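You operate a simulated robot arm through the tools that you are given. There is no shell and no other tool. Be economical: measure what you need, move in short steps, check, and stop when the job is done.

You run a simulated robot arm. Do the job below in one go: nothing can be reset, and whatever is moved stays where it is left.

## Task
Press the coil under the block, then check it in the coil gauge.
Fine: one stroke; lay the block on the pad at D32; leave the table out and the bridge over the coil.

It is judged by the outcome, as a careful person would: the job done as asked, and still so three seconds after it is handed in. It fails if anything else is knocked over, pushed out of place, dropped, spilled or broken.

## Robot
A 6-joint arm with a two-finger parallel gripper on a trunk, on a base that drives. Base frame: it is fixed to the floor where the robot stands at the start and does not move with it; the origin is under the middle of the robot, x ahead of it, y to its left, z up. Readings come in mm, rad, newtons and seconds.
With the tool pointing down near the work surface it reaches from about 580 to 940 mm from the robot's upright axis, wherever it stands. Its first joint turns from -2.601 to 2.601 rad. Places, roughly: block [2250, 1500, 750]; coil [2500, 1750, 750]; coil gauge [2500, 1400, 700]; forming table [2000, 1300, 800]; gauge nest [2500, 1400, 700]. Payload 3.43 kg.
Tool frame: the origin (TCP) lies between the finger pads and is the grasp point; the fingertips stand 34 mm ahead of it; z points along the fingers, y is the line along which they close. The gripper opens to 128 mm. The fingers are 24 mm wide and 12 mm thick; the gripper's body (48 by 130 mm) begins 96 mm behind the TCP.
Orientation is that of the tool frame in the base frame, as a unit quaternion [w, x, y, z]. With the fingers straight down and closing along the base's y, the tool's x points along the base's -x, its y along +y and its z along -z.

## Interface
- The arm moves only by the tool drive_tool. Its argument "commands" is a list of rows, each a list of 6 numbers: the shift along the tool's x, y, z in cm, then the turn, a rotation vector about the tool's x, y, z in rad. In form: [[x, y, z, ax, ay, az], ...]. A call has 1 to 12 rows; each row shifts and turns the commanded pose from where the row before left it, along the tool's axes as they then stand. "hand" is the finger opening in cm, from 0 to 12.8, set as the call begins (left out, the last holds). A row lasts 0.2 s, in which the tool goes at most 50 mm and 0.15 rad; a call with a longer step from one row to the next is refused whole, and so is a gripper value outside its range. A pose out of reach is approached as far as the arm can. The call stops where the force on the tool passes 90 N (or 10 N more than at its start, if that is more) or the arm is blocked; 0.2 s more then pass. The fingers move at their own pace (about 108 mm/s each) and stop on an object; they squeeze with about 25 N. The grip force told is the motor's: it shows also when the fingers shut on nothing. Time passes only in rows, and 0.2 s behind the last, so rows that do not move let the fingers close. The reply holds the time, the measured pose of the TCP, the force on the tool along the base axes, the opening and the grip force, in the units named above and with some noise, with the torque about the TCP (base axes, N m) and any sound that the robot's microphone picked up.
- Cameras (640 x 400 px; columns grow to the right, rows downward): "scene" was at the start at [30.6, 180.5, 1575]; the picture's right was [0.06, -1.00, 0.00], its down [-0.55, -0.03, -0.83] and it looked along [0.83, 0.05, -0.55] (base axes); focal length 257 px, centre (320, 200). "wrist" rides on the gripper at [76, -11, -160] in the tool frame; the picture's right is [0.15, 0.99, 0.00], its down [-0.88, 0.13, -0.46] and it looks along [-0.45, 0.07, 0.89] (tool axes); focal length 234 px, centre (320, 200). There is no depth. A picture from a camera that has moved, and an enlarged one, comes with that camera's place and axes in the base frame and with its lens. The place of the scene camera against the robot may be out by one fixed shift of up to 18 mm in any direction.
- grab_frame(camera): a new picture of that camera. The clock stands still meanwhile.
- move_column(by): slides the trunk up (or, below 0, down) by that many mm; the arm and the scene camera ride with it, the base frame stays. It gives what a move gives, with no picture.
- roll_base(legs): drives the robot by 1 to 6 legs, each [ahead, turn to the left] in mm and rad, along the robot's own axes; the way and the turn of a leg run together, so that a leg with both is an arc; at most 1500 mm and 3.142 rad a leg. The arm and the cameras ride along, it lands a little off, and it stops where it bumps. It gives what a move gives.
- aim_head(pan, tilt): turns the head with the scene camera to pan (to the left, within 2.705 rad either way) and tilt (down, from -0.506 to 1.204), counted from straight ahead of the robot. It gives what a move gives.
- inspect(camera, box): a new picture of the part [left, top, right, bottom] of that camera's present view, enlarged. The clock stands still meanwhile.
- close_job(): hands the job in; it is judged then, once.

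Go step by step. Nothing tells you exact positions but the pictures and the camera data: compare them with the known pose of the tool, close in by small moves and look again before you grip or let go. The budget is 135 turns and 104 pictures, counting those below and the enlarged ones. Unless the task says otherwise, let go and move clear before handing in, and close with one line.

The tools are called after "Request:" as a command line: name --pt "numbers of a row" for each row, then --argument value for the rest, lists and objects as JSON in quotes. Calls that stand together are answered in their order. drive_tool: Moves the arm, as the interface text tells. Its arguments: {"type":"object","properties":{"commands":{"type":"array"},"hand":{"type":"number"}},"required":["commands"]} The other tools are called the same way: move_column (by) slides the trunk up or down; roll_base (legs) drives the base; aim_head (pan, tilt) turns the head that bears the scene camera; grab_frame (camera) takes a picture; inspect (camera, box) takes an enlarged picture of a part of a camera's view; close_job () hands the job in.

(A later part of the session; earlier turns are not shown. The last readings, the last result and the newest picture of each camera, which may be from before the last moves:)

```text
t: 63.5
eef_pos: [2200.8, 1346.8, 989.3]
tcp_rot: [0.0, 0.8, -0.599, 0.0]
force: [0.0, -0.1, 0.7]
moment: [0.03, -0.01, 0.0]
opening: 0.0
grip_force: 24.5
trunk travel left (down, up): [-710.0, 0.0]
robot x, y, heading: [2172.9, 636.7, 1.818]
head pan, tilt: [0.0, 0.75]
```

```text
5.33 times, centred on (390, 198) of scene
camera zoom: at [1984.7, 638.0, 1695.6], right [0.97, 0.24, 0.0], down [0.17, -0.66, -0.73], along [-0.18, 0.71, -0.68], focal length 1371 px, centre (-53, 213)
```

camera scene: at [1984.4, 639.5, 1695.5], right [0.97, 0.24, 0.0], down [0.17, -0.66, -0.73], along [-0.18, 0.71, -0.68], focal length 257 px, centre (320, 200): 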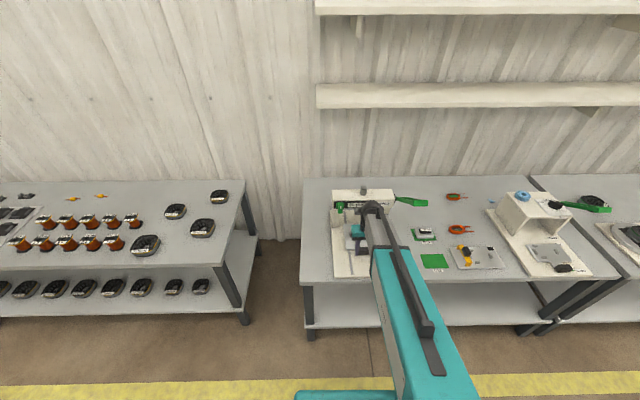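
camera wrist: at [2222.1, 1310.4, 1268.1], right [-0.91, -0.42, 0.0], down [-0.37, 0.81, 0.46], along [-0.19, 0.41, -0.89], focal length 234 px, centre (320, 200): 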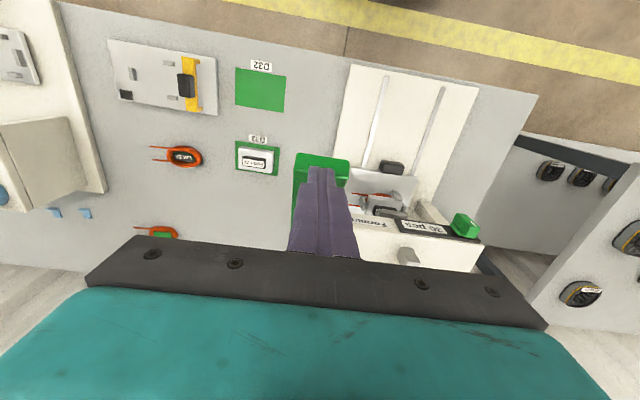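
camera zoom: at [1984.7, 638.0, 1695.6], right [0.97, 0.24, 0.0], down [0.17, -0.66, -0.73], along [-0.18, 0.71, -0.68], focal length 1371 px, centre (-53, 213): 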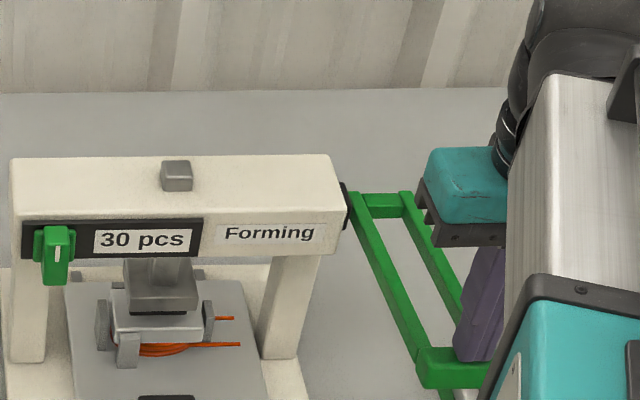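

The ram is coming down onto the block. I go on down with smaller steps until it bottoms.

Request:
drive_tool --pt "0.1 0 0.6 0 0 0" --pt "0.1 0 0.6 0 0 0" --pt "0.05 0 0.6 0 0 0" --pt "0 0 0.6 0 0 0" --pt "0 0 0.6 0 0 0" --pt "0 0 0.6 0 0 0" --pt "0 0 0.6 0 0 0" --pt "0 0 0.6 0 0 0"

Request:
inspect --camera "scene" --box '[340, 160, 440, 235]'

```text
t: 65.3
eef_pos: [2202.8, 1343.5, 940.8]
tcp_rot: [0.0, 0.801, -0.599, 0.001]
force: [-0.1, -1.5, 1.3]
moment: [-0.03, 0.01, 0.01]
opening: 0.0
grip_force: 25.0
trunk travel left (down, up): [-710.0, 0.0]
robot x, y, heading: [2170.7, 634.5, 1.818]
head pan, tilt: [0.0, 0.75]
```

```text
5.33 times, centred on (390, 198) of scene
camera zoom: at [1984.8, 638.1, 1695.5], right [0.97, 0.24, 0.0], down [0.17, -0.66, -0.73], along [-0.18, 0.71, -0.68], focal length 1371 px, centre (-53, 213)
```

zoom: 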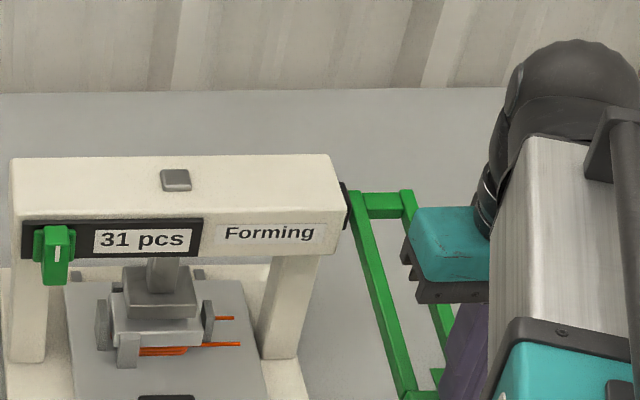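

The counter went from 30 to 31 pcs and the ram is down: that is the one stroke. I raise slowly back along the arc so the lever can follow up.

Request:
drive_tool --pt "0 0 -1 0 0 0" --pt "0 0 -1 0 0 0" --pt "0 0 -1 0 0 0" --pt "-0.1 0 -1 0 0 0" --pt "-0.2 0 -1 0 0 0" --pt "-0.2 0 -1 0 0 0" --pt "-0.3 0 -1 0 0 0" --pt "-0.3 0 -1 0 0 0" --pt "-0.3 0 -1 0 0 0" --pt "0 0 0 0 0 0"

Request:
inspect --camera "scene" --box '[340, 160, 440, 235]'

```text
t: 67.5
eef_pos: [2198.7, 1358.7, 1031.5]
tcp_rot: [0.0, 0.801, -0.599, -0.001]
force: [-0.1, 0.1, 0.0]
moment: [0.01, -0.03, 0.0]
opening: 0.0
grip_force: 25.4
trunk travel left (down, up): [-710.0, 0.0]
robot x, y, heading: [2169.2, 633.4, 1.816]
head pan, tilt: [0.0, 0.75]
```

```text
5.33 times, centred on (390, 198) of scene
camera zoom: at [1984.7, 638.1, 1695.6], right [0.97, 0.24, 0.0], down [0.17, -0.66, -0.73], along [-0.18, 0.71, -0.68], focal length 1371 px, centre (-53, 213)
```

zoom: 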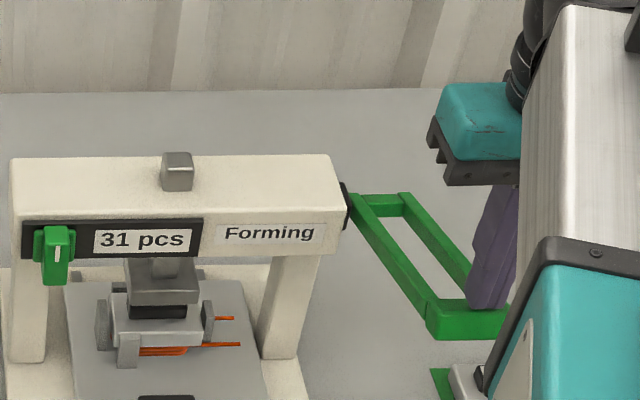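

The lever springs back with me. I finish the rise and clear away.

Request:
drive_tool --pt "-0.3 0 -1 0 0 0" --pt "-0.3 0 -1 0 0 0" --pt "-0.3 0 -1 0 0 0" --pt "-0.3 0 -1 0 0 0" --pt "0 0 -2 0 0 0" --pt "0 0 -3 0 0 0" --pt "4 0 0 0 0 0" --pt "4 0 0 0 0 0" --pt "2 4 0 0 0 0" --pt "0 4.5 0 0 0 0" --pt "0 4.5 0 0 0 0" --hand 0

Request:
inspect --camera "scene" --box '[320, 160, 440, 280]'

```text
t: 69.9
eef_pos: [2099.6, 1233.5, 1121.7]
tcp_rot: [-0.001, 0.8, -0.6, -0.001]
force: [-0.8, -0.2, 0.4]
moment: [0.03, -0.04, 0.03]
opening: 0.3
grip_force: 24.6
trunk travel left (down, up): [-710.0, 0.0]
robot x, y, heading: [2170.8, 636.4, 1.82]
head pan, tilt: [0.0, 0.75]
```

```text
3.33 times, centred on (380, 220) of scene
camera zoom: at [1984.1, 637.8, 1695.5], right [0.97, 0.24, 0.0], down [0.17, -0.66, -0.73], along [-0.18, 0.71, -0.68], focal length 857 px, centre (120, 133)
```

zoom: 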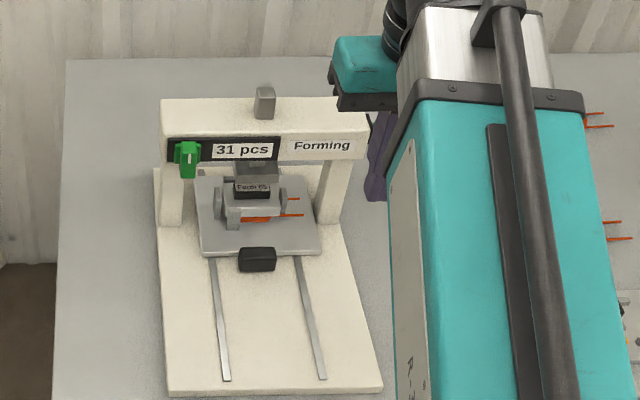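

The ram and lever are back up. I return to the knob: come down in front of it, then slide in around it.

Request:
drive_tool --pt "-4 2.4 0 0 0 0" --pt "-4 2.4 0 0 0 0" --pt "0 0 4.9 0 0 0" --pt "0 0 4.9 0 0 0" --pt "0 0 4.9 0 0 0" --pt "0 0 4.9 0 0 0" --pt "0 0 4.9 0 0 0" --pt "0 0 4.9 0 0 0" --pt "0 0 4 0 0 0" --pt "0 0 1.3 0 0 0" --pt "0 0 0 0 0 0" --hand 9

Request:
grab_frame --camera "wrist"

```text
t: 72.3
eef_pos: [2029.9, 1299.8, 774.6]
tcp_rot: [0.0, 0.8, -0.6, -0.001]
force: [0.2, -0.2, 0.0]
moment: [-0.01, 0.0, -0.01]
opening: 89.9
grip_force: 0.0
trunk travel left (down, up): [-710.0, 0.0]
robot x, y, heading: [2174.5, 637.4, 1.819]
head pan, tilt: [0.0, 0.75]
```

```text
59 pictures are left
camera wrist: at [2061.4, 1230.8, 934.1], right [-0.91, -0.42, 0.0], down [-0.37, 0.81, 0.46], along [-0.19, 0.41, -0.89], focal length 234 px, centre (320, 200)
```

wrist: 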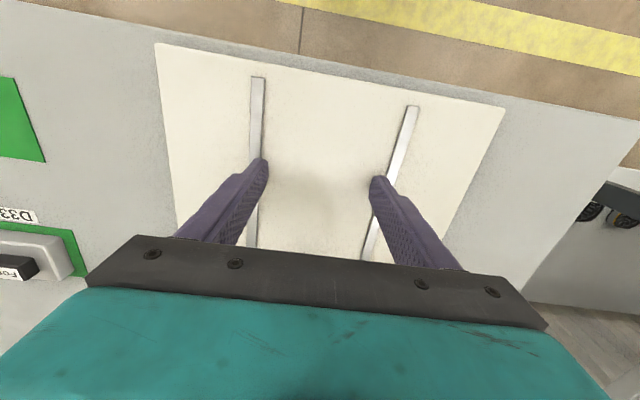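

Request:
drive_tool --pt "-3.5 0 0 0 0 0" --pt "-3 0 0 0 0 0" --pt "-2.5 0 0 0 0 0" --pt "-1.2 0 0 0 0 0" --pt "0 0 0 0 0 0"

Request:
grab_frame --camera "wrist"

```text
t: 73.5
eef_pos: [2000.5, 1398.5, 773.7]
tcp_rot: [0.0, 0.801, -0.599, 0.0]
force: [-0.1, -0.6, 1.0]
moment: [0.01, -0.01, -0.02]
opening: 90.1
grip_force: 0.0
trunk travel left (down, up): [-710.0, 0.0]
robot x, y, heading: [2170.6, 634.6, 1.817]
head pan, tilt: [0.0, 0.75]
```

```text
58 pictures are left
camera wrist: at [2033.4, 1329.0, 933.3], right [-0.91, -0.42, 0.0], down [-0.37, 0.81, 0.46], along [-0.19, 0.41, -0.89], focal length 234 px, centre (320, 200)
```

wrist: 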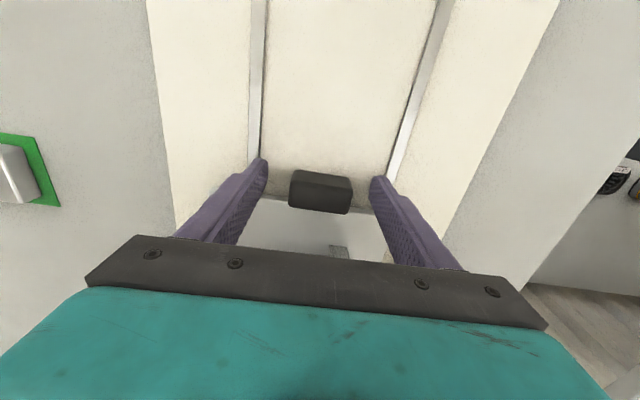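

Request:
drive_tool --pt "0 0 0 0 0 0" --pt "0 0 0 0 0 0" --pt "0.8 0 0 0 0 0" --pt "1.5 0 0 0 0 0" --pt "1.8 0.05 0 0 0 0" --pt "1.8 0.05 0 0 0 0" --pt "1.8 0.05 0 0 0 0" --pt "1.8 0.05 0 0 0 0" --pt "1.8 0.05 0 0 0 0" --pt "1.8 0.05 0 0 0 0" --pt "1.5 0.05 0 0 0 0" --pt "1 0 0 0 0 0" --hand 3

```text
t: 76.1
eef_pos: [2042.4, 1247.1, 773.3]
tcp_rot: [0.001, 0.801, -0.599, 0.0]
force: [-7.5, -2.9, -20.3]
moment: [1.17, 0.23, -0.89]
opening: 50.2
grip_force: 45.3
trunk travel left (down, up): [-710.0, 0.0]
robot x, y, heading: [2174.8, 637.5, 1.816]
head pan, tilt: [0.0, 0.75]
```

Request:
drive_tool --pt "0.5 0 0 0 0 0" --pt "0.5 0 0 0 0 0" --pt "0.4 0 0 0 0 0" --pt "0.3 0 0 0 0 0" --pt "0 0 0 0 0 0"

```text
t: 77.3
eef_pos: [2045.3, 1234.9, 774.9]
tcp_rot: [-0.002, 0.8, -0.6, 0.0]
force: [-6.6, 19.7, -14.7]
moment: [-0.42, 0.07, -0.91]
opening: 50.3
grip_force: 44.5
trunk travel left (down, up): [-710.0, 0.0]
robot x, y, heading: [2171.8, 636.9, 1.813]
head pan, tilt: [0.0, 0.75]
```

Table is fully out at its stop. I release, rise and look at the block.

Request:
drive_tool --pt "-0.2 0 0 0 0 0" --pt "0 0 0 0 0 0"

Request:
drive_tool --pt "0 0 0 0 0 0" --pt "0 0 0 0 0 0" --pt "0 0 -3 0 0 0" --pt "0 0 -4.8 0 0 0" --pt "0 0 -4.8 0 0 0" --pt "0 0 -4.8 0 0 0" --pt "0 0 -3 0 0 0" --pt "0 0 0 0 0 0" --hand 9.5

Request:
grab_frame --camera "wrist"

Request:
inspect --camera "wrist" --box '[230, 130, 410, 250]'

```text
t: 77.9
eef_pos: [2045.8, 1233.5, 774.1]
tcp_rot: [-0.001, 0.8, -0.6, 0.0]
force: [-2.6, 13.2, -14.3]
moment: [1.22, 0.22, -0.9]
opening: 49.9
grip_force: 45.5
trunk travel left (down, up): [-710.0, 0.0]
robot x, y, heading: [2172.3, 636.7, 1.819]
head pan, tilt: [0.0, 0.75]
```

```text
t: 79.7
eef_pos: [2045.4, 1231.6, 979.4]
tcp_rot: [0.0, 0.801, -0.599, -0.001]
force: [-0.4, -0.6, -0.4]
moment: [0.01, -0.02, -0.01]
opening: 95.1
grip_force: 0.1
trunk travel left (down, up): [-710.0, 0.0]
robot x, y, heading: [2174.0, 638.0, 1.817]
head pan, tilt: [0.0, 0.75]
```

```text
57 pictures are left
camera wrist: at [2077.0, 1161.8, 1138.2], right [-0.91, -0.42, 0.0], down [-0.37, 0.81, 0.46], along [-0.19, 0.41, -0.89], focal length 234 px, centre (320, 200)
```

wrist: 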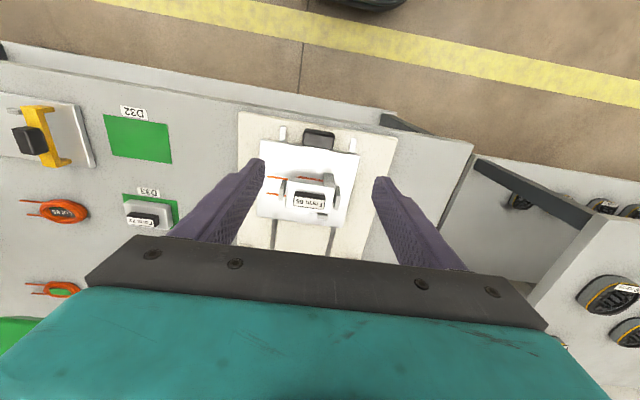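

```text
3.33 times, centred on (320, 190) of wrist
camera zoom: at [2077.0, 1161.8, 1138.2], right [-0.91, -0.42, 0.0], down [-0.37, 0.81, 0.46], along [-0.19, 0.41, -0.89], focal length 781 px, centre (320, 233)
```

zoom: 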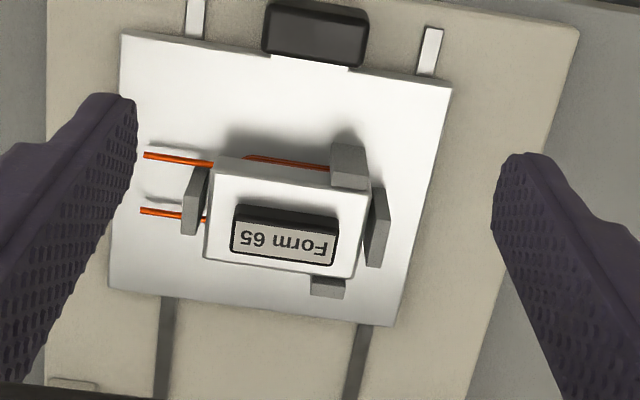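

Form 65 sits square between the posts. I'll turn the tool 90° so the fingers close across the black handle's short side, clear of the guide posts.

Request:
drive_tool --pt "0 0 0 0 0 -0.145" --pt "0 0 0 0 0 -0.145" --pt "0 0 0 0 0 -0.145" --pt "0 0 0 0 0 -0.145" --pt "0 0 0 0 0 -0.145" --pt "0 0 0 0 0 -0.145" --pt "0 0 0 0 0 -0.145" --pt "0 0 0 0 0 -0.145" --pt "0 0 0 0 0 -0.145" --pt "0 0 0 0 0 -0.145" --pt "0 0 0 0 0 -0.121" --pt "0 0 0 0 0 0" --hand 5

Request:
grab_frame --camera "wrist"

```text
t: 82.3
eef_pos: [2046.0, 1231.8, 978.4]
tcp_rot: [0.0, 0.99, 0.144, 0.0]
force: [0.9, 0.1, -0.1]
moment: [-0.03, 0.0, 0.0]
opening: 50.1
grip_force: 0.1
trunk travel left (down, up): [-710.0, 0.0]
robot x, y, heading: [2169.6, 635.3, 1.82]
head pan, tilt: [0.0, 0.75]
```

```text
55 pictures are left
camera wrist: at [2114.7, 1265.1, 1137.9], right [0.42, -0.91, 0.0], down [-0.81, -0.37, 0.46], along [-0.41, -0.19, -0.89], focal length 234 px, centre (320, 200)
```

wrist: 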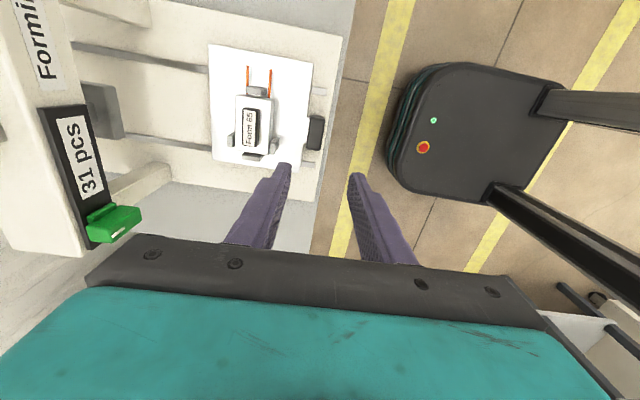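

Request:
drive_tool --pt "0.3 -3.5 0 0 0 0" --pt "0.3 -3.5 0 0 0 0" --pt "0 -3.5 0 0 0 0" --pt "0 0 4 0 0 0" --pt "0 0 4 0 0 0" --pt "0 0 2 0 0 0" --pt "0 0 0 0 0 0"

Request:
inspect --camera "wrist" --box '[220, 90, 420, 230]'

```text
t: 83.9
eef_pos: [2022.5, 1333.6, 879.5]
tcp_rot: [0.0, 0.99, 0.143, 0.001]
force: [0.0, 0.3, -0.3]
moment: [0.0, 0.0, -0.01]
opening: 50.2
grip_force: 0.0
trunk travel left (down, up): [-710.0, 0.0]
robot x, y, heading: [2168.3, 632.8, 1.817]
head pan, tilt: [0.0, 0.75]
```

```text
2.86 times, centred on (320, 160) of wrist
camera zoom: at [2091.0, 1365.8, 1039.2], right [0.42, -0.91, 0.0], down [-0.81, -0.37, 0.46], along [-0.41, -0.19, -0.89], focal length 669 px, centre (320, 314)
```

zoom: 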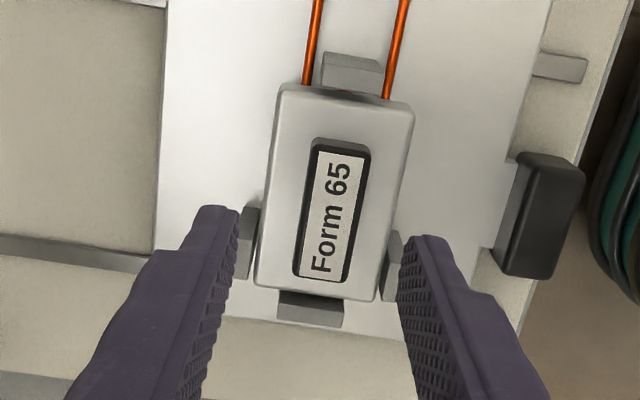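

Request:
drive_tool --pt "0 0.55 2.5 0 0 0" --pt "0 0 2 0 0 0" --pt "0 0 1 0 0 0" --pt "0 0 0 0 0 0" --hand 3.8

Request:
inspect --camera "wrist" --box '[220, 110, 420, 250]'

```text
t: 84.9
eef_pos: [2024.0, 1330.3, 824.0]
tcp_rot: [0.0, 0.99, 0.143, 0.0]
force: [-0.1, -0.9, 0.2]
moment: [0.0, 0.01, 0.04]
opening: 38.1
grip_force: 0.0
trunk travel left (down, up): [-710.0, 0.0]
robot x, y, heading: [2173.0, 635.3, 1.818]
head pan, tilt: [0.0, 0.75]
```

```text
2.86 times, centred on (320, 180) of wrist
camera zoom: at [2093.1, 1362.2, 984.3], right [0.42, -0.91, 0.0], down [-0.81, -0.37, 0.46], along [-0.41, -0.19, -0.89], focal length 669 px, centre (320, 257)
```

zoom: 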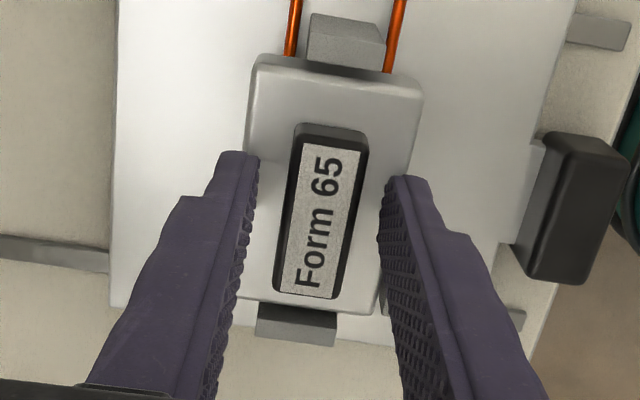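

Request:
drive_tool --pt "0 0 0.4 0 0 0" --pt "0 0 0.4 0 0 0" --pt "0 0 0 0 0 0"

Request:
drive_tool --pt "0 0 0 0 0 0" --pt "0 0 0 0 0 0" --pt "0 0 0 0 0 0" --hand 0.8

Request:
inspect --camera "wrist" --box '[220, 110, 420, 250]'

```text
t: 85.7
eef_pos: [2023.9, 1329.6, 822.5]
tcp_rot: [-0.005, 0.99, 0.143, 0.001]
force: [1.4, 3.0, 57.8]
moment: [-0.38, -0.1, 0.06]
opening: 37.9
grip_force: 0.0
trunk travel left (down, up): [-710.0, 0.0]
robot x, y, heading: [2170.9, 633.2, 1.818]
head pan, tilt: [0.0, 0.75]
```

```text
t: 86.5
eef_pos: [2023.1, 1328.2, 824.1]
tcp_rot: [-0.005, 0.99, 0.143, 0.0]
force: [2.0, 2.4, 61.9]
moment: [-0.23, -0.01, -0.06]
opening: 24.8
grip_force: 14.6
trunk travel left (down, up): [-710.0, 0.0]
robot x, y, heading: [2172.1, 636.2, 1.823]
head pan, tilt: [0.0, 0.75]
```

```text
2.86 times, centred on (320, 180) of wrist
camera zoom: at [2093.3, 1360.1, 982.1], right [0.42, -0.91, -0.01], down [-0.81, -0.38, 0.45], along [-0.42, -0.18, -0.89], focal length 669 px, centre (320, 257)
```

zoom: 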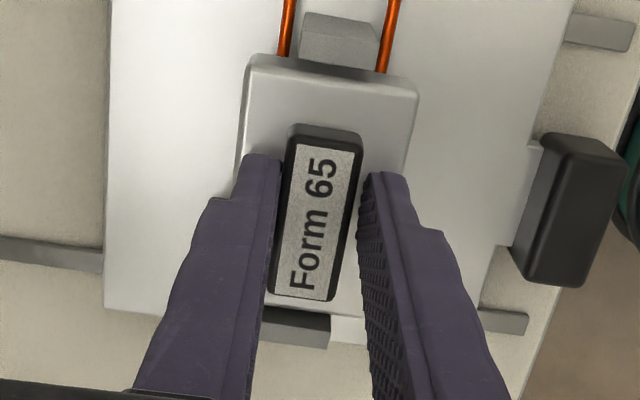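

The fingertips rest on the slab's top; I take that pressure off and finish closing on the handle.

Request:
drive_tool --pt "0 0 -0.85 0 0 0" --pt "0 0 0 0 0 0" --pt "0 0 0 0 0 0" --pt "0 0 0 0 0 0" --hand 0.8

Request:
inspect --camera "wrist" --box '[220, 110, 420, 250]'

```text
t: 87.5
eef_pos: [2023.2, 1329.4, 822.9]
tcp_rot: [0.001, 0.99, 0.142, 0.0]
force: [-0.6, -0.9, -0.6]
moment: [0.0, -0.01, -0.01]
opening: 21.8
grip_force: 24.9
trunk travel left (down, up): [-710.0, 0.0]
robot x, y, heading: [2171.2, 632.7, 1.818]
head pan, tilt: [0.0, 0.75]
```

```text
2.86 times, centred on (320, 180) of wrist
camera zoom: at [2092.5, 1363.3, 983.2], right [0.42, -0.91, 0.0], down [-0.81, -0.37, 0.46], along [-0.41, -0.19, -0.89], focal length 669 px, centre (320, 257)
```

zoom: 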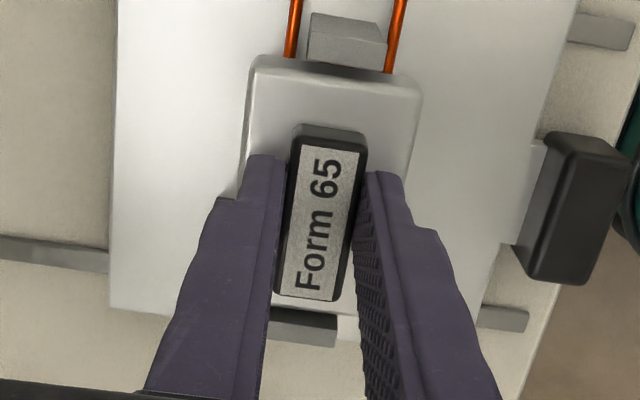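

Gripped (22 mm). I lift slowly.

Request:
drive_tool --pt "0 0 -0.4 0 0 0" --pt "0 0 -0.6 0 0 0" --pt "0 0 -1 0 0 0" --pt "0 0 -2 0 0 0" --pt "0 0 -3 0 0 0" --pt "0 0 -3 0 0 0" --pt "0 0 0 0 0 0"

Request:
grab_frame --camera "wrist"

Request:
inspect --camera "scene" --box '[320, 180, 460, 285]'

```text
t: 89.1
eef_pos: [2024.2, 1329.3, 924.5]
tcp_rot: [0.0, 0.99, 0.142, 0.0]
force: [-0.3, -0.6, -2.5]
moment: [0.0, 0.06, -0.02]
opening: 21.4
grip_force: 24.9
trunk travel left (down, up): [-710.0, 0.0]
robot x, y, heading: [2177.4, 635.5, 1.818]
head pan, tilt: [0.0, 0.75]
```

```text
50 pictures are left
camera wrist: at [2093.0, 1362.0, 1084.3], right [0.42, -0.91, 0.0], down [-0.81, -0.37, 0.46], along [-0.41, -0.19, -0.89], focal length 234 px, centre (320, 200)
```

wrist: 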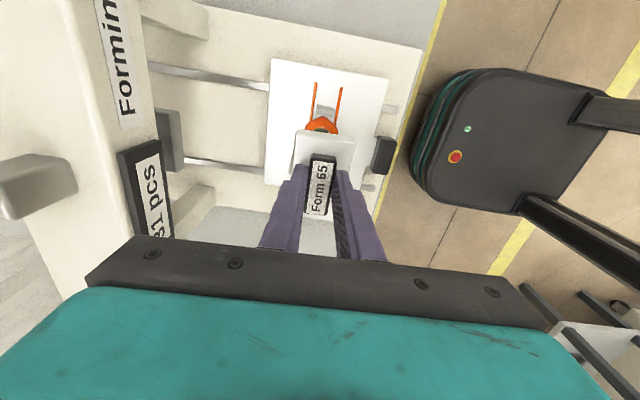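

```text
3.81 times, centred on (390, 232) of scene
camera zoom: at [1984.6, 638.5, 1695.6], right [0.97, 0.24, 0.0], down [0.17, -0.66, -0.73], along [-0.18, 0.71, -0.68], focal length 979 px, centre (53, 76)
```

zoom: 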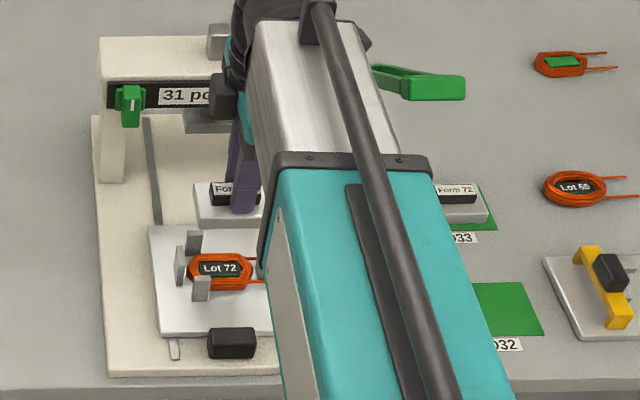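

The block came off cleanly; the coil ("Lot 72") stays on the table. I carry the block to above pad D32 (centre about (2329,1376)).

Request:
drive_tool --pt "2 0.3 0 0 0 0" --pt "3.5 0.5 0 0 0 0" --pt "4.2 0.5 0 0 0 0" --pt "4.2 0.6 0 0 0 0" --pt "4.2 0.6 0 0 0 0" --pt "4.2 0.6 0 0 0 0" --pt "4.2 0.6 0 0 0 0" --pt "3 0.5 0 0 0 0" --pt "1.5 0 0 0 0 0" --pt "0 0 3 0 0 0" --pt "0 0 3 0 0 0" --pt "0 0 3 0 0 0"

Request:
grab_frame --camera "wrist"

Request:
inspect --camera "scene" --box '[370, 210, 500, 290]'

```text
t: 90.2
eef_pos: [2142.2, 1345.0, 923.7]
tcp_rot: [0.003, 0.987, 0.158, -0.018]
force: [-45.6, -10.4, -4.8]
moment: [1.17, -5.55, 0.8]
opening: 21.7
grip_force: 25.6
trunk travel left (down, up): [-710.0, 0.0]
robot x, y, heading: [2171.6, 636.5, 1.815]
head pan, tilt: [0.0, 0.75]
stopped in row 5: the force on the tool passed its limit at 112 N (the readings are from after the stop); the commanded pose is now the measured one
```

```text
48 pictures are left
camera wrist: at [2213.8, 1381.2, 1080.1], right [0.45, -0.89, -0.01], down [-0.78, -0.39, 0.49], along [-0.44, -0.21, -0.87], focal length 234 px, centre (320, 200)
```

wrist: 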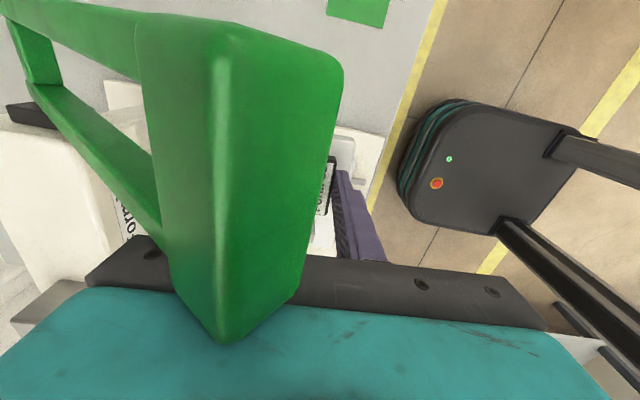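

```text
4.92 times, centred on (435, 250) of scene
camera zoom: at [1985.4, 637.0, 1695.8], right [0.97, 0.24, 0.0], down [0.17, -0.66, -0.73], along [-0.18, 0.71, -0.68], focal length 1266 px, centre (-246, -46)
```

zoom: 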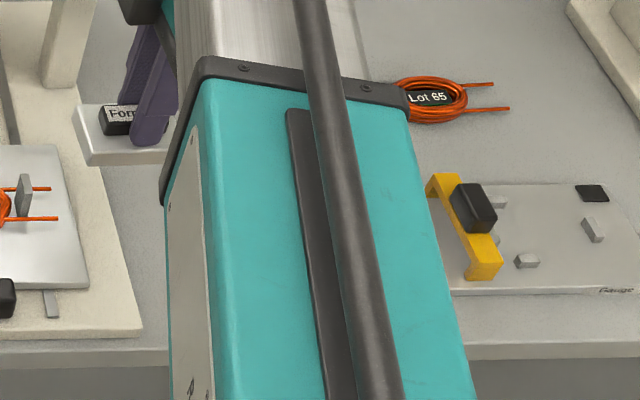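

My gripper's body bumped the lever handle (it stands out over this path). I back off, straighten the tool, and detour nearer to myself.

Request:
drive_tool --pt "-1.5 0 0 0 0 0" --pt "-2 0 0 0 0 0" --pt "-1 0 0 0.001 0.036 0.033" --pt "0 0 0 0 0 0"

Request:
inspect --camera "scene" --box '[320, 170, 440, 280]'

Request:
inspect --camera "wrist" --box '[220, 90, 420, 260]'

```text
t: 91.2
eef_pos: [2105.2, 1333.8, 923.9]
tcp_rot: [-0.002, 0.991, 0.137, 0.006]
force: [0.0, 0.3, -1.8]
moment: [-0.02, -0.01, 0.05]
opening: 21.4
grip_force: 24.6
trunk travel left (down, up): [-710.0, 0.0]
robot x, y, heading: [2169.5, 635.8, 1.818]
head pan, tilt: [0.0, 0.75]
```

```text
3.64 times, centred on (380, 225) of scene
camera zoom: at [1985.3, 638.6, 1695.7], right [0.97, 0.24, 0.0], down [0.17, -0.66, -0.73], along [-0.18, 0.71, -0.68], focal length 935 px, centre (102, 109)
```

zoom: 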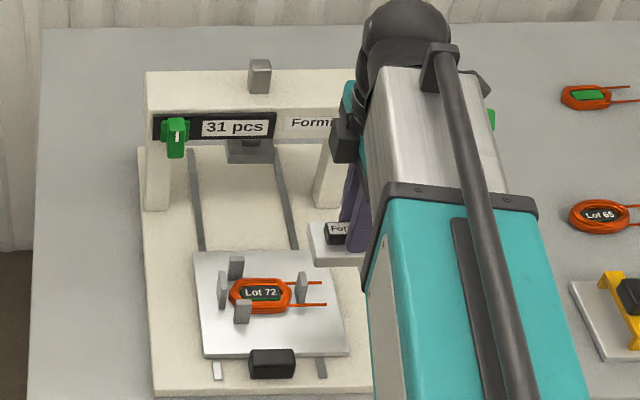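

```text
2.35 times, centred on (320, 175) of wrist
camera zoom: at [2172.3, 1364.6, 1083.9], right [0.41, -0.91, 0.0], down [-0.82, -0.37, 0.45], along [-0.41, -0.18, -0.9], focal length 551 px, centre (320, 259)
```

zoom: 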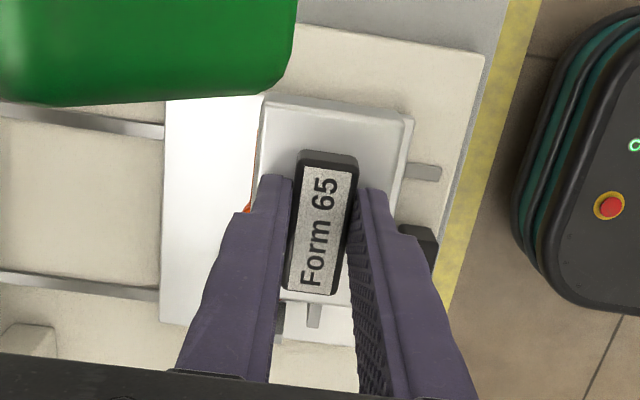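

Request:
drive_tool --pt "0 3 0 -0.002 -0.0125 -0.01" --pt "0 3 0 0 0 0" --pt "0 2.4 0 0 0 0" --pt "3 0 0 0 0 0" --pt "4.5 0 0 0 0 0" --pt "4.5 0 0 0 0 0" --pt "4.5 0 0 0 0 0" --pt "3.6 0 0 0 0 0" --pt "3 -2 0 0 0 0" --pt "0 -4 0 0 0 0" --pt "0 0 0 0 0 0"

Request:
grab_frame --camera "wrist"

```text
t: 93.6
eef_pos: [2333.0, 1374.8, 925.5]
tcp_rot: [0.0, 0.99, 0.142, -0.001]
force: [-0.5, 0.6, -2.4]
moment: [0.01, -0.01, 0.0]
opening: 21.8
grip_force: 24.8
trunk travel left (down, up): [-710.0, 0.0]
robot x, y, heading: [2168.7, 632.8, 1.82]
head pan, tilt: [0.0, 0.75]
```

```text
44 pictures are left
camera wrist: at [2402.9, 1407.6, 1084.8], right [0.42, -0.91, 0.0], down [-0.81, -0.37, 0.46], along [-0.41, -0.19, -0.89], focal length 234 px, centre (320, 200)
```

wrist: 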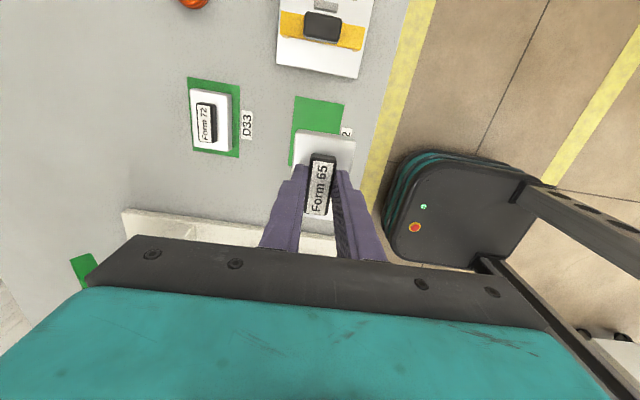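

Request:
drive_tool --pt "0 0 4 0 0 0" --pt "0 0 4 0 0 0" --pt "0 0 3 0 0 0" --pt "0 0 0 0 0 0"

Request:
grab_frame --camera "wrist"

Request:
inspect --camera "scene" --box '[390, 220, 480, 290]'

```text
t: 94.6
eef_pos: [2332.8, 1374.7, 813.7]
tcp_rot: [0.0, 0.99, 0.142, -0.001]
force: [0.1, 1.1, -3.0]
moment: [0.0, 0.03, 0.0]
opening: 21.6
grip_force: 25.6
trunk travel left (down, up): [-710.0, 0.0]
robot x, y, heading: [2173.7, 635.2, 1.821]
head pan, tilt: [0.0, 0.75]
```

```text
43 pictures are left
camera wrist: at [2402.3, 1407.2, 974.3], right [0.42, -0.91, 0.0], down [-0.81, -0.37, 0.46], along [-0.41, -0.19, -0.89], focal length 234 px, centre (320, 200)
```

wrist: 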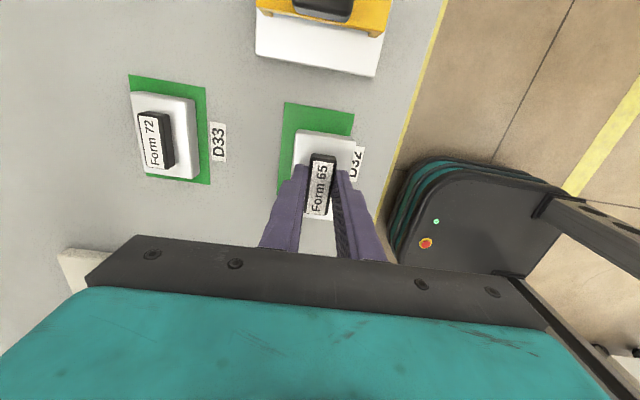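

```text
5.71 times, centred on (435, 255) of scene
camera zoom: at [1984.8, 638.2, 1695.6], right [0.97, 0.24, 0.0], down [0.17, -0.66, -0.73], along [-0.18, 0.71, -0.68], focal length 1469 px, centre (-337, -114)
```

zoom: 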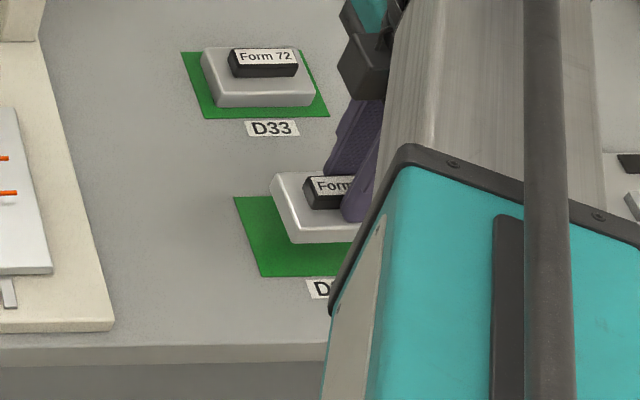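

The block needs about +7 mm deeper and +5 mm right to be centred on D32. I correct and lower until it touches.

Request:
drive_tool --pt "0.5 -0.75 0 0 0 0" --pt "0 0 1.2 0 0 0" --pt "0 0 0.6 0 0 0" --pt "0 0 0.4 0 0 0" --pt "0 0 0 0 0 0"

Request:
inspect --camera "scene" --box '[390, 220, 480, 290]'

```text
t: 95.8
eef_pos: [2336.3, 1383.2, 793.2]
tcp_rot: [0.0, 0.99, 0.142, -0.001]
force: [-0.1, -0.3, -2.6]
moment: [-0.03, 0.0, 0.03]
opening: 21.8
grip_force: 25.0
trunk travel left (down, up): [-710.0, 0.0]
robot x, y, heading: [2171.0, 637.6, 1.819]
head pan, tilt: [0.0, 0.75]
```

```text
5.71 times, centred on (435, 255) of scene
camera zoom: at [1984.8, 638.3, 1695.6], right [0.97, 0.24, 0.0], down [0.17, -0.66, -0.73], along [-0.18, 0.71, -0.68], focal length 1469 px, centre (-337, -114)
```

zoom: 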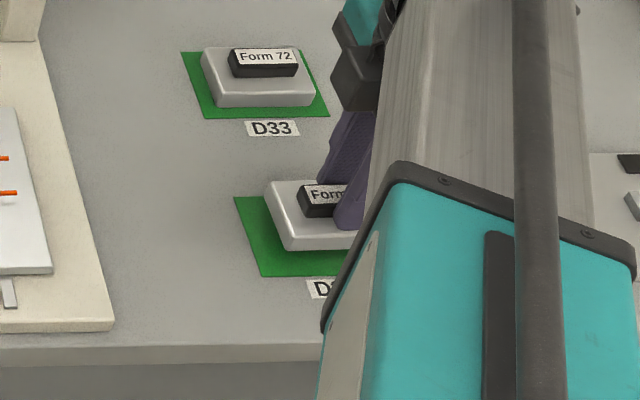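

Request:
drive_tool --pt "0 0 0.4 0 0 0" --pt "0 0 0.4 0 0 0" --pt "0 0 0.3 0 0 0" --pt "0 0 0.2 0 0 0" --pt "0 0 0 0 0 0"

```text
t: 97.0
eef_pos: [2336.0, 1386.0, 779.0]
tcp_rot: [0.001, 0.99, 0.142, -0.001]
force: [0.1, -0.8, -2.5]
moment: [-0.01, -0.02, 0.04]
opening: 21.6
grip_force: 24.9
trunk travel left (down, up): [-710.0, 0.0]
robot x, y, heading: [2173.5, 640.6, 1.817]
head pan, tilt: [0.0, 0.75]
```

Request:
drive_tool --pt "0 0 0.3 0 0 0" --pt "0 0 0.2 0 0 0" --pt "0 0 0 0 0 0"

Request:
inspect --camera "scene" --box '[390, 220, 480, 290]'

```text
t: 97.8
eef_pos: [2335.1, 1383.3, 775.0]
tcp_rot: [0.001, 0.99, 0.141, -0.002]
force: [0.6, -0.1, -0.7]
moment: [0.06, -0.1, 0.0]
opening: 21.5
grip_force: 25.4
trunk travel left (down, up): [-710.0, 0.0]
robot x, y, heading: [2176.1, 634.2, 1.818]
head pan, tilt: [0.0, 0.75]
```

```text
5.71 times, centred on (435, 255) of scene
camera zoom: at [1984.7, 638.1, 1695.6], right [0.97, 0.24, 0.0], down [0.17, -0.66, -0.73], along [-0.18, 0.71, -0.68], focal length 1469 px, centre (-337, -114)
```

zoom: 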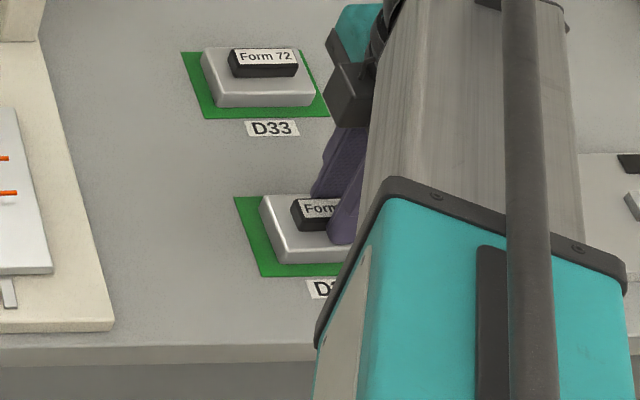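

Contact is starting (weight coming off). A last 1.5 mm, then release and rise.

Request:
drive_tool --pt "0 0 0.15 0 0 0" --pt "0 0 0 0 0 0"

Request:
drive_tool --pt "0 0 0 0 0 0" --pt "0 0 0 0 0 0" --pt "0 0 -2 0 0 0" --pt "0 0 -4 0 0 0" --pt "0 0 -4.5 0 0 0" --pt "0 0 -4.5 0 0 0" --pt "0 0 0 0 0 0" --hand 4.5

Request:
grab_frame --camera "wrist"

```text
t: 98.4
eef_pos: [2336.5, 1384.1, 774.5]
tcp_rot: [-0.001, 0.99, 0.141, 0.0]
force: [-0.4, 2.7, 12.2]
moment: [-0.05, 0.1, 0.02]
opening: 22.1
grip_force: 24.8
trunk travel left (down, up): [-710.0, 0.0]
robot x, y, heading: [2174.2, 639.3, 1.822]
head pan, tilt: [0.0, 0.75]
```

```text
t: 100.0
eef_pos: [2334.8, 1382.9, 922.0]
tcp_rot: [0.0, 0.99, 0.143, -0.001]
force: [0.0, 0.1, -0.5]
moment: [0.04, 0.01, -0.01]
opening: 45.1
grip_force: 0.0
trunk travel left (down, up): [-710.0, 0.0]
robot x, y, heading: [2170.5, 634.1, 1.817]
head pan, tilt: [0.0, 0.75]
```

```text
39 pictures are left
camera wrist: at [2405.5, 1415.4, 1081.8], right [0.42, -0.91, 0.0], down [-0.81, -0.37, 0.46], along [-0.41, -0.19, -0.89], focal length 234 px, centre (320, 200)
```

wrist: 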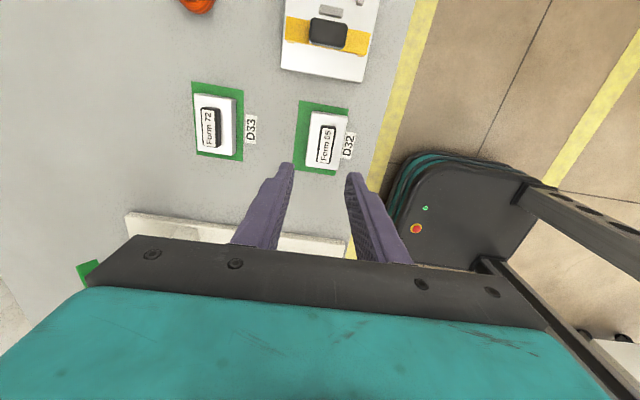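

Request:
inspect --camera "wrist" --box '[180, 0, 390, 180]'

```text
2.22 times, centred on (285, 90) of wrist
camera zoom: at [2405.5, 1415.4, 1081.8], right [0.42, -0.91, 0.0], down [-0.81, -0.37, 0.46], along [-0.41, -0.19, -0.89], focal length 520 px, centre (398, 444)
```

zoom: 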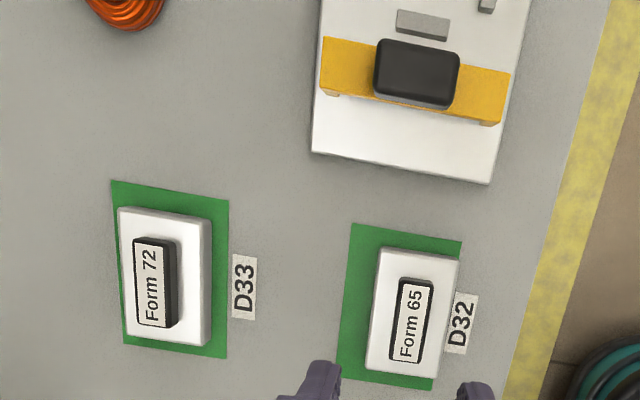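

Form 65 lies on D32 but about 8 mm toward the front edge of the pad. I'll regrip and centre it.

Request:
drive_tool --pt "0 0 4.5 0 0 0" --pt "0 0 4.5 0 0 0" --pt "0 0 4 0 0 0" --pt "0 0 1.6 0 0 0" --pt "0 0 0 0 0 0"

Request:
drive_tool --pt "0 0 0 0 0 0" --pt "0 0 0 0 0 0" --pt "0 0 0 0 0 0" --pt "0 0 -0.4 0 0 0" --pt "-0.4 -0.75 0 0 0 0" --pt "0 0 0 0 0 0" --pt "0 0 0.4 0 0 0" --pt "0 0 0 0 0 0" --hand 0.8

```text
t: 101.2
eef_pos: [2337.2, 1382.7, 773.7]
tcp_rot: [0.001, 0.99, 0.142, -0.001]
force: [0.3, -0.4, -0.2]
moment: [0.0, -0.02, 0.02]
opening: 45.2
grip_force: 0.1
trunk travel left (down, up): [-710.0, 0.0]
robot x, y, heading: [2173.3, 635.2, 1.818]
head pan, tilt: [0.0, 0.75]
```

```text
t: 103.0
eef_pos: [2330.6, 1390.4, 775.4]
tcp_rot: [0.001, 0.99, 0.142, -0.001]
force: [-0.5, -0.5, -2.8]
moment: [-0.01, -0.01, 0.03]
opening: 21.4
grip_force: 24.9
trunk travel left (down, up): [-710.0, 0.0]
robot x, y, heading: [2169.3, 639.5, 1.814]
head pan, tilt: [0.0, 0.75]
```

Request:
drive_tool --pt "0 0 0.15 0 0 0" --pt "0 0 0.15 0 0 0" --pt "0 0 0 0 0 0"

```text
t: 103.8
eef_pos: [2331.0, 1389.7, 774.4]
tcp_rot: [-0.001, 0.99, 0.142, 0.001]
force: [2.2, 3.6, 8.5]
moment: [-0.11, 0.32, -0.05]
opening: 21.5
grip_force: 25.3
trunk travel left (down, up): [-710.0, 0.0]
robot x, y, heading: [2167.8, 636.4, 1.815]
head pan, tilt: [0.0, 0.75]
```

Request:
drive_tool --pt "0 0 0 0 0 0" --pt "0 0 0 0 0 0" --pt "0 0 -2 0 0 0" --pt "0 0 -4.5 0 0 0" --pt "0 0 -4.5 0 0 0" --pt "0 0 -4.5 0 0 0" --pt "0 0 -3 0 0 0" --pt "4.5 0 0 0 0 0" --pt "4.5 0 0 0 0 0" --pt "4.5 0 0 0 0 0" --pt "3 1 0 0 0 0" --pt "0 0 0 0 0 0" --hand 4.5

Request:
grab_frame --camera "wrist"

Request:
inspect --camera "wrist" --box '[220, 60, 420, 230]'

Request:
inspect --camera "scene" --box '[320, 180, 480, 290]'

```text
t: 106.4
eef_pos: [2490.8, 1425.6, 958.4]
tcp_rot: [0.0, 0.99, 0.142, 0.0]
force: [0.2, 0.0, -0.5]
moment: [-0.01, 0.02, 0.0]
opening: 45.2
grip_force: 0.1
trunk travel left (down, up): [-710.0, 0.0]
robot x, y, heading: [2166.3, 637.0, 1.823]
head pan, tilt: [0.0, 0.75]
```

```text
37 pictures are left
camera wrist: at [2560.1, 1457.9, 1117.9], right [0.42, -0.91, 0.0], down [-0.81, -0.37, 0.46], along [-0.41, -0.19, -0.89], focal length 234 px, centre (320, 200)
```

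wrist: 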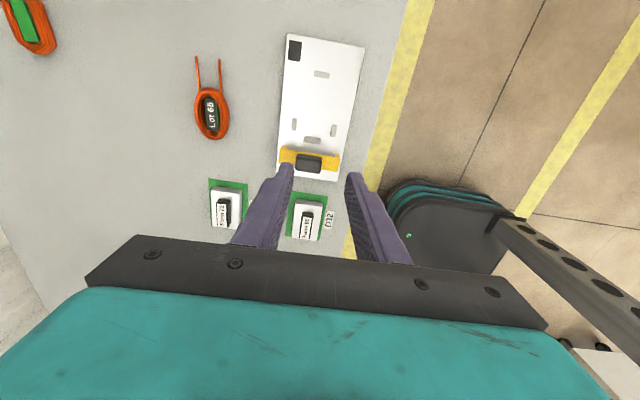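

```text
2.35 times, centred on (320, 145) of wrist
camera zoom: at [2560.1, 1457.9, 1117.9], right [0.42, -0.91, 0.0], down [-0.81, -0.37, 0.46], along [-0.41, -0.19, -0.89], focal length 551 px, centre (320, 329)
```

zoom: 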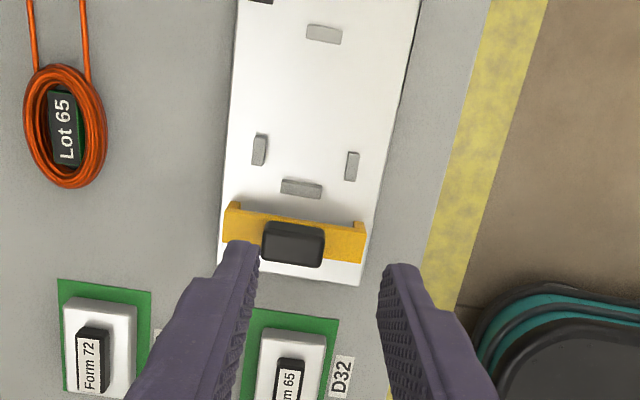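

```text
3.64 times, centred on (400, 235) of scene
camera zoom: at [1984.5, 638.1, 1695.6], right [0.97, 0.24, 0.0], down [0.17, -0.66, -0.73], along [-0.18, 0.71, -0.68], focal length 935 px, centre (29, 73)
```

zoom: 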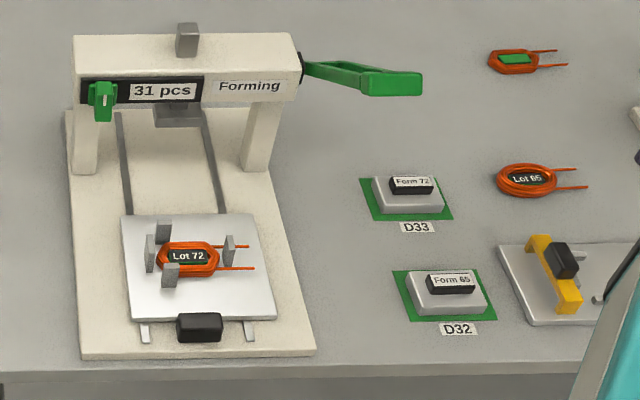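

Form 65 is well centred on D32. The gauge nest is bench-aligned: left post (2476,1433), right post (2568,1459), side posts between; its layout matches the table's nest. Now I go back, detouring around the lever, to look at the coil.

Request:
drive_tool --pt "-2 3.1 0 0 0 0" --pt "-3 3.1 0 0 0 0" --pt "-4.8 0 0 0 0 0" --pt "-4.8 0 0 0 0 0" --pt "-4.8 0 0 0 0 0" --pt "-4.8 0 0 0 0 0" --pt "-4.8 0 0 0 0 0" --pt "-4.8 0 0 0 0 0" --pt "-4.8 0 0 0 0 0" --pt "-4.8 0 0 0 0 0" --pt "-4.6 0 0 0 0 0" --pt "0 0 0 0 0 0" --hand 7

Request:
drive_tool --pt "0 -3.5 0 0 0 0" --pt "0 -3.5 0 0 0 0" --pt "0 -3 2 0 0 0" --pt "0 0 4 0 0 0" --pt "0 0 0 0 0 0" --hand 7

Request:
inspect --camera "wrist" --box '[210, 60, 430, 230]'

```text
t: 109.0
eef_pos: [2048.0, 1234.8, 959.8]
tcp_rot: [-0.001, 0.99, 0.142, 0.0]
force: [0.1, -0.1, 0.6]
moment: [0.01, 0.0, 0.01]
opening: 70.0
grip_force: 0.0
trunk travel left (down, up): [-710.0, 0.0]
robot x, y, heading: [2174.4, 636.2, 1.822]
head pan, tilt: [0.0, 0.75]
```

```text
t: 110.2
eef_pos: [2021.2, 1328.0, 900.3]
tcp_rot: [0.0, 0.99, 0.142, -0.001]
force: [-0.4, 0.1, 0.2]
moment: [-0.03, 0.0, -0.01]
opening: 70.0
grip_force: 0.1
trunk travel left (down, up): [-710.0, 0.0]
robot x, y, heading: [2172.4, 637.6, 1.816]
head pan, tilt: [0.0, 0.75]
```

```text
2.35 times, centred on (320, 145) of wrist
camera zoom: at [2091.1, 1361.2, 1059.3], right [0.42, -0.91, 0.0], down [-0.81, -0.37, 0.46], along [-0.41, -0.19, -0.89], focal length 551 px, centre (320, 329)
```

zoom: 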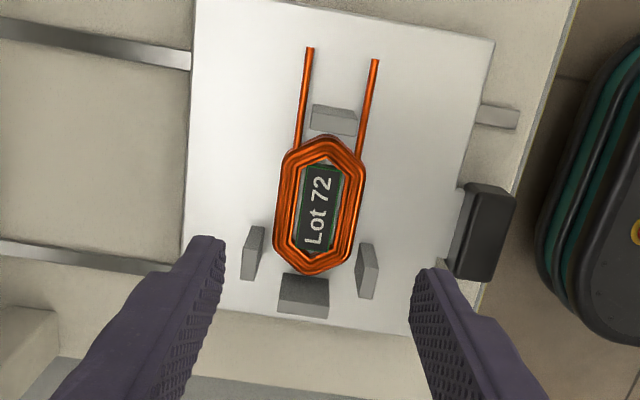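

The formed coil lies squarely in the nest, centred right under the tool. I shift 4 mm away from the side posts and go down beside it.

Request:
drive_tool --pt "0.4 0 3 0 0 0" --pt "0 0 3 0 0 0" --pt "0 0 2.5 0 0 0" --pt "0 0 1.6 0 0 0" --pt "0 0 0.5 0 0 0" --pt "0 0 0.4 0 0 0" --pt "0 0 0 0 0 0"

Request:
inspect --camera "wrist" --box '[210, 90, 430, 260]'

```text
t: 111.8
eef_pos: [2024.4, 1329.0, 787.9]
tcp_rot: [0.0, 0.99, 0.142, -0.002]
force: [0.0, -0.2, 0.6]
moment: [-0.02, 0.01, 0.0]
opening: 69.8
grip_force: 0.0
trunk travel left (down, up): [-710.0, 0.0]
robot x, y, heading: [2173.0, 635.2, 1.818]
head pan, tilt: [0.0, 0.75]
```

```text
2.35 times, centred on (320, 175) of wrist
camera zoom: at [2094.0, 1361.7, 948.1], right [0.42, -0.91, 0.0], down [-0.81, -0.37, 0.46], along [-0.41, -0.19, -0.89], focal length 551 px, centre (320, 259)
```

zoom: 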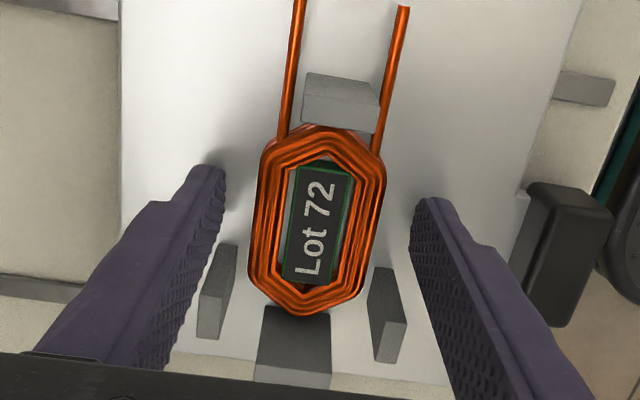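

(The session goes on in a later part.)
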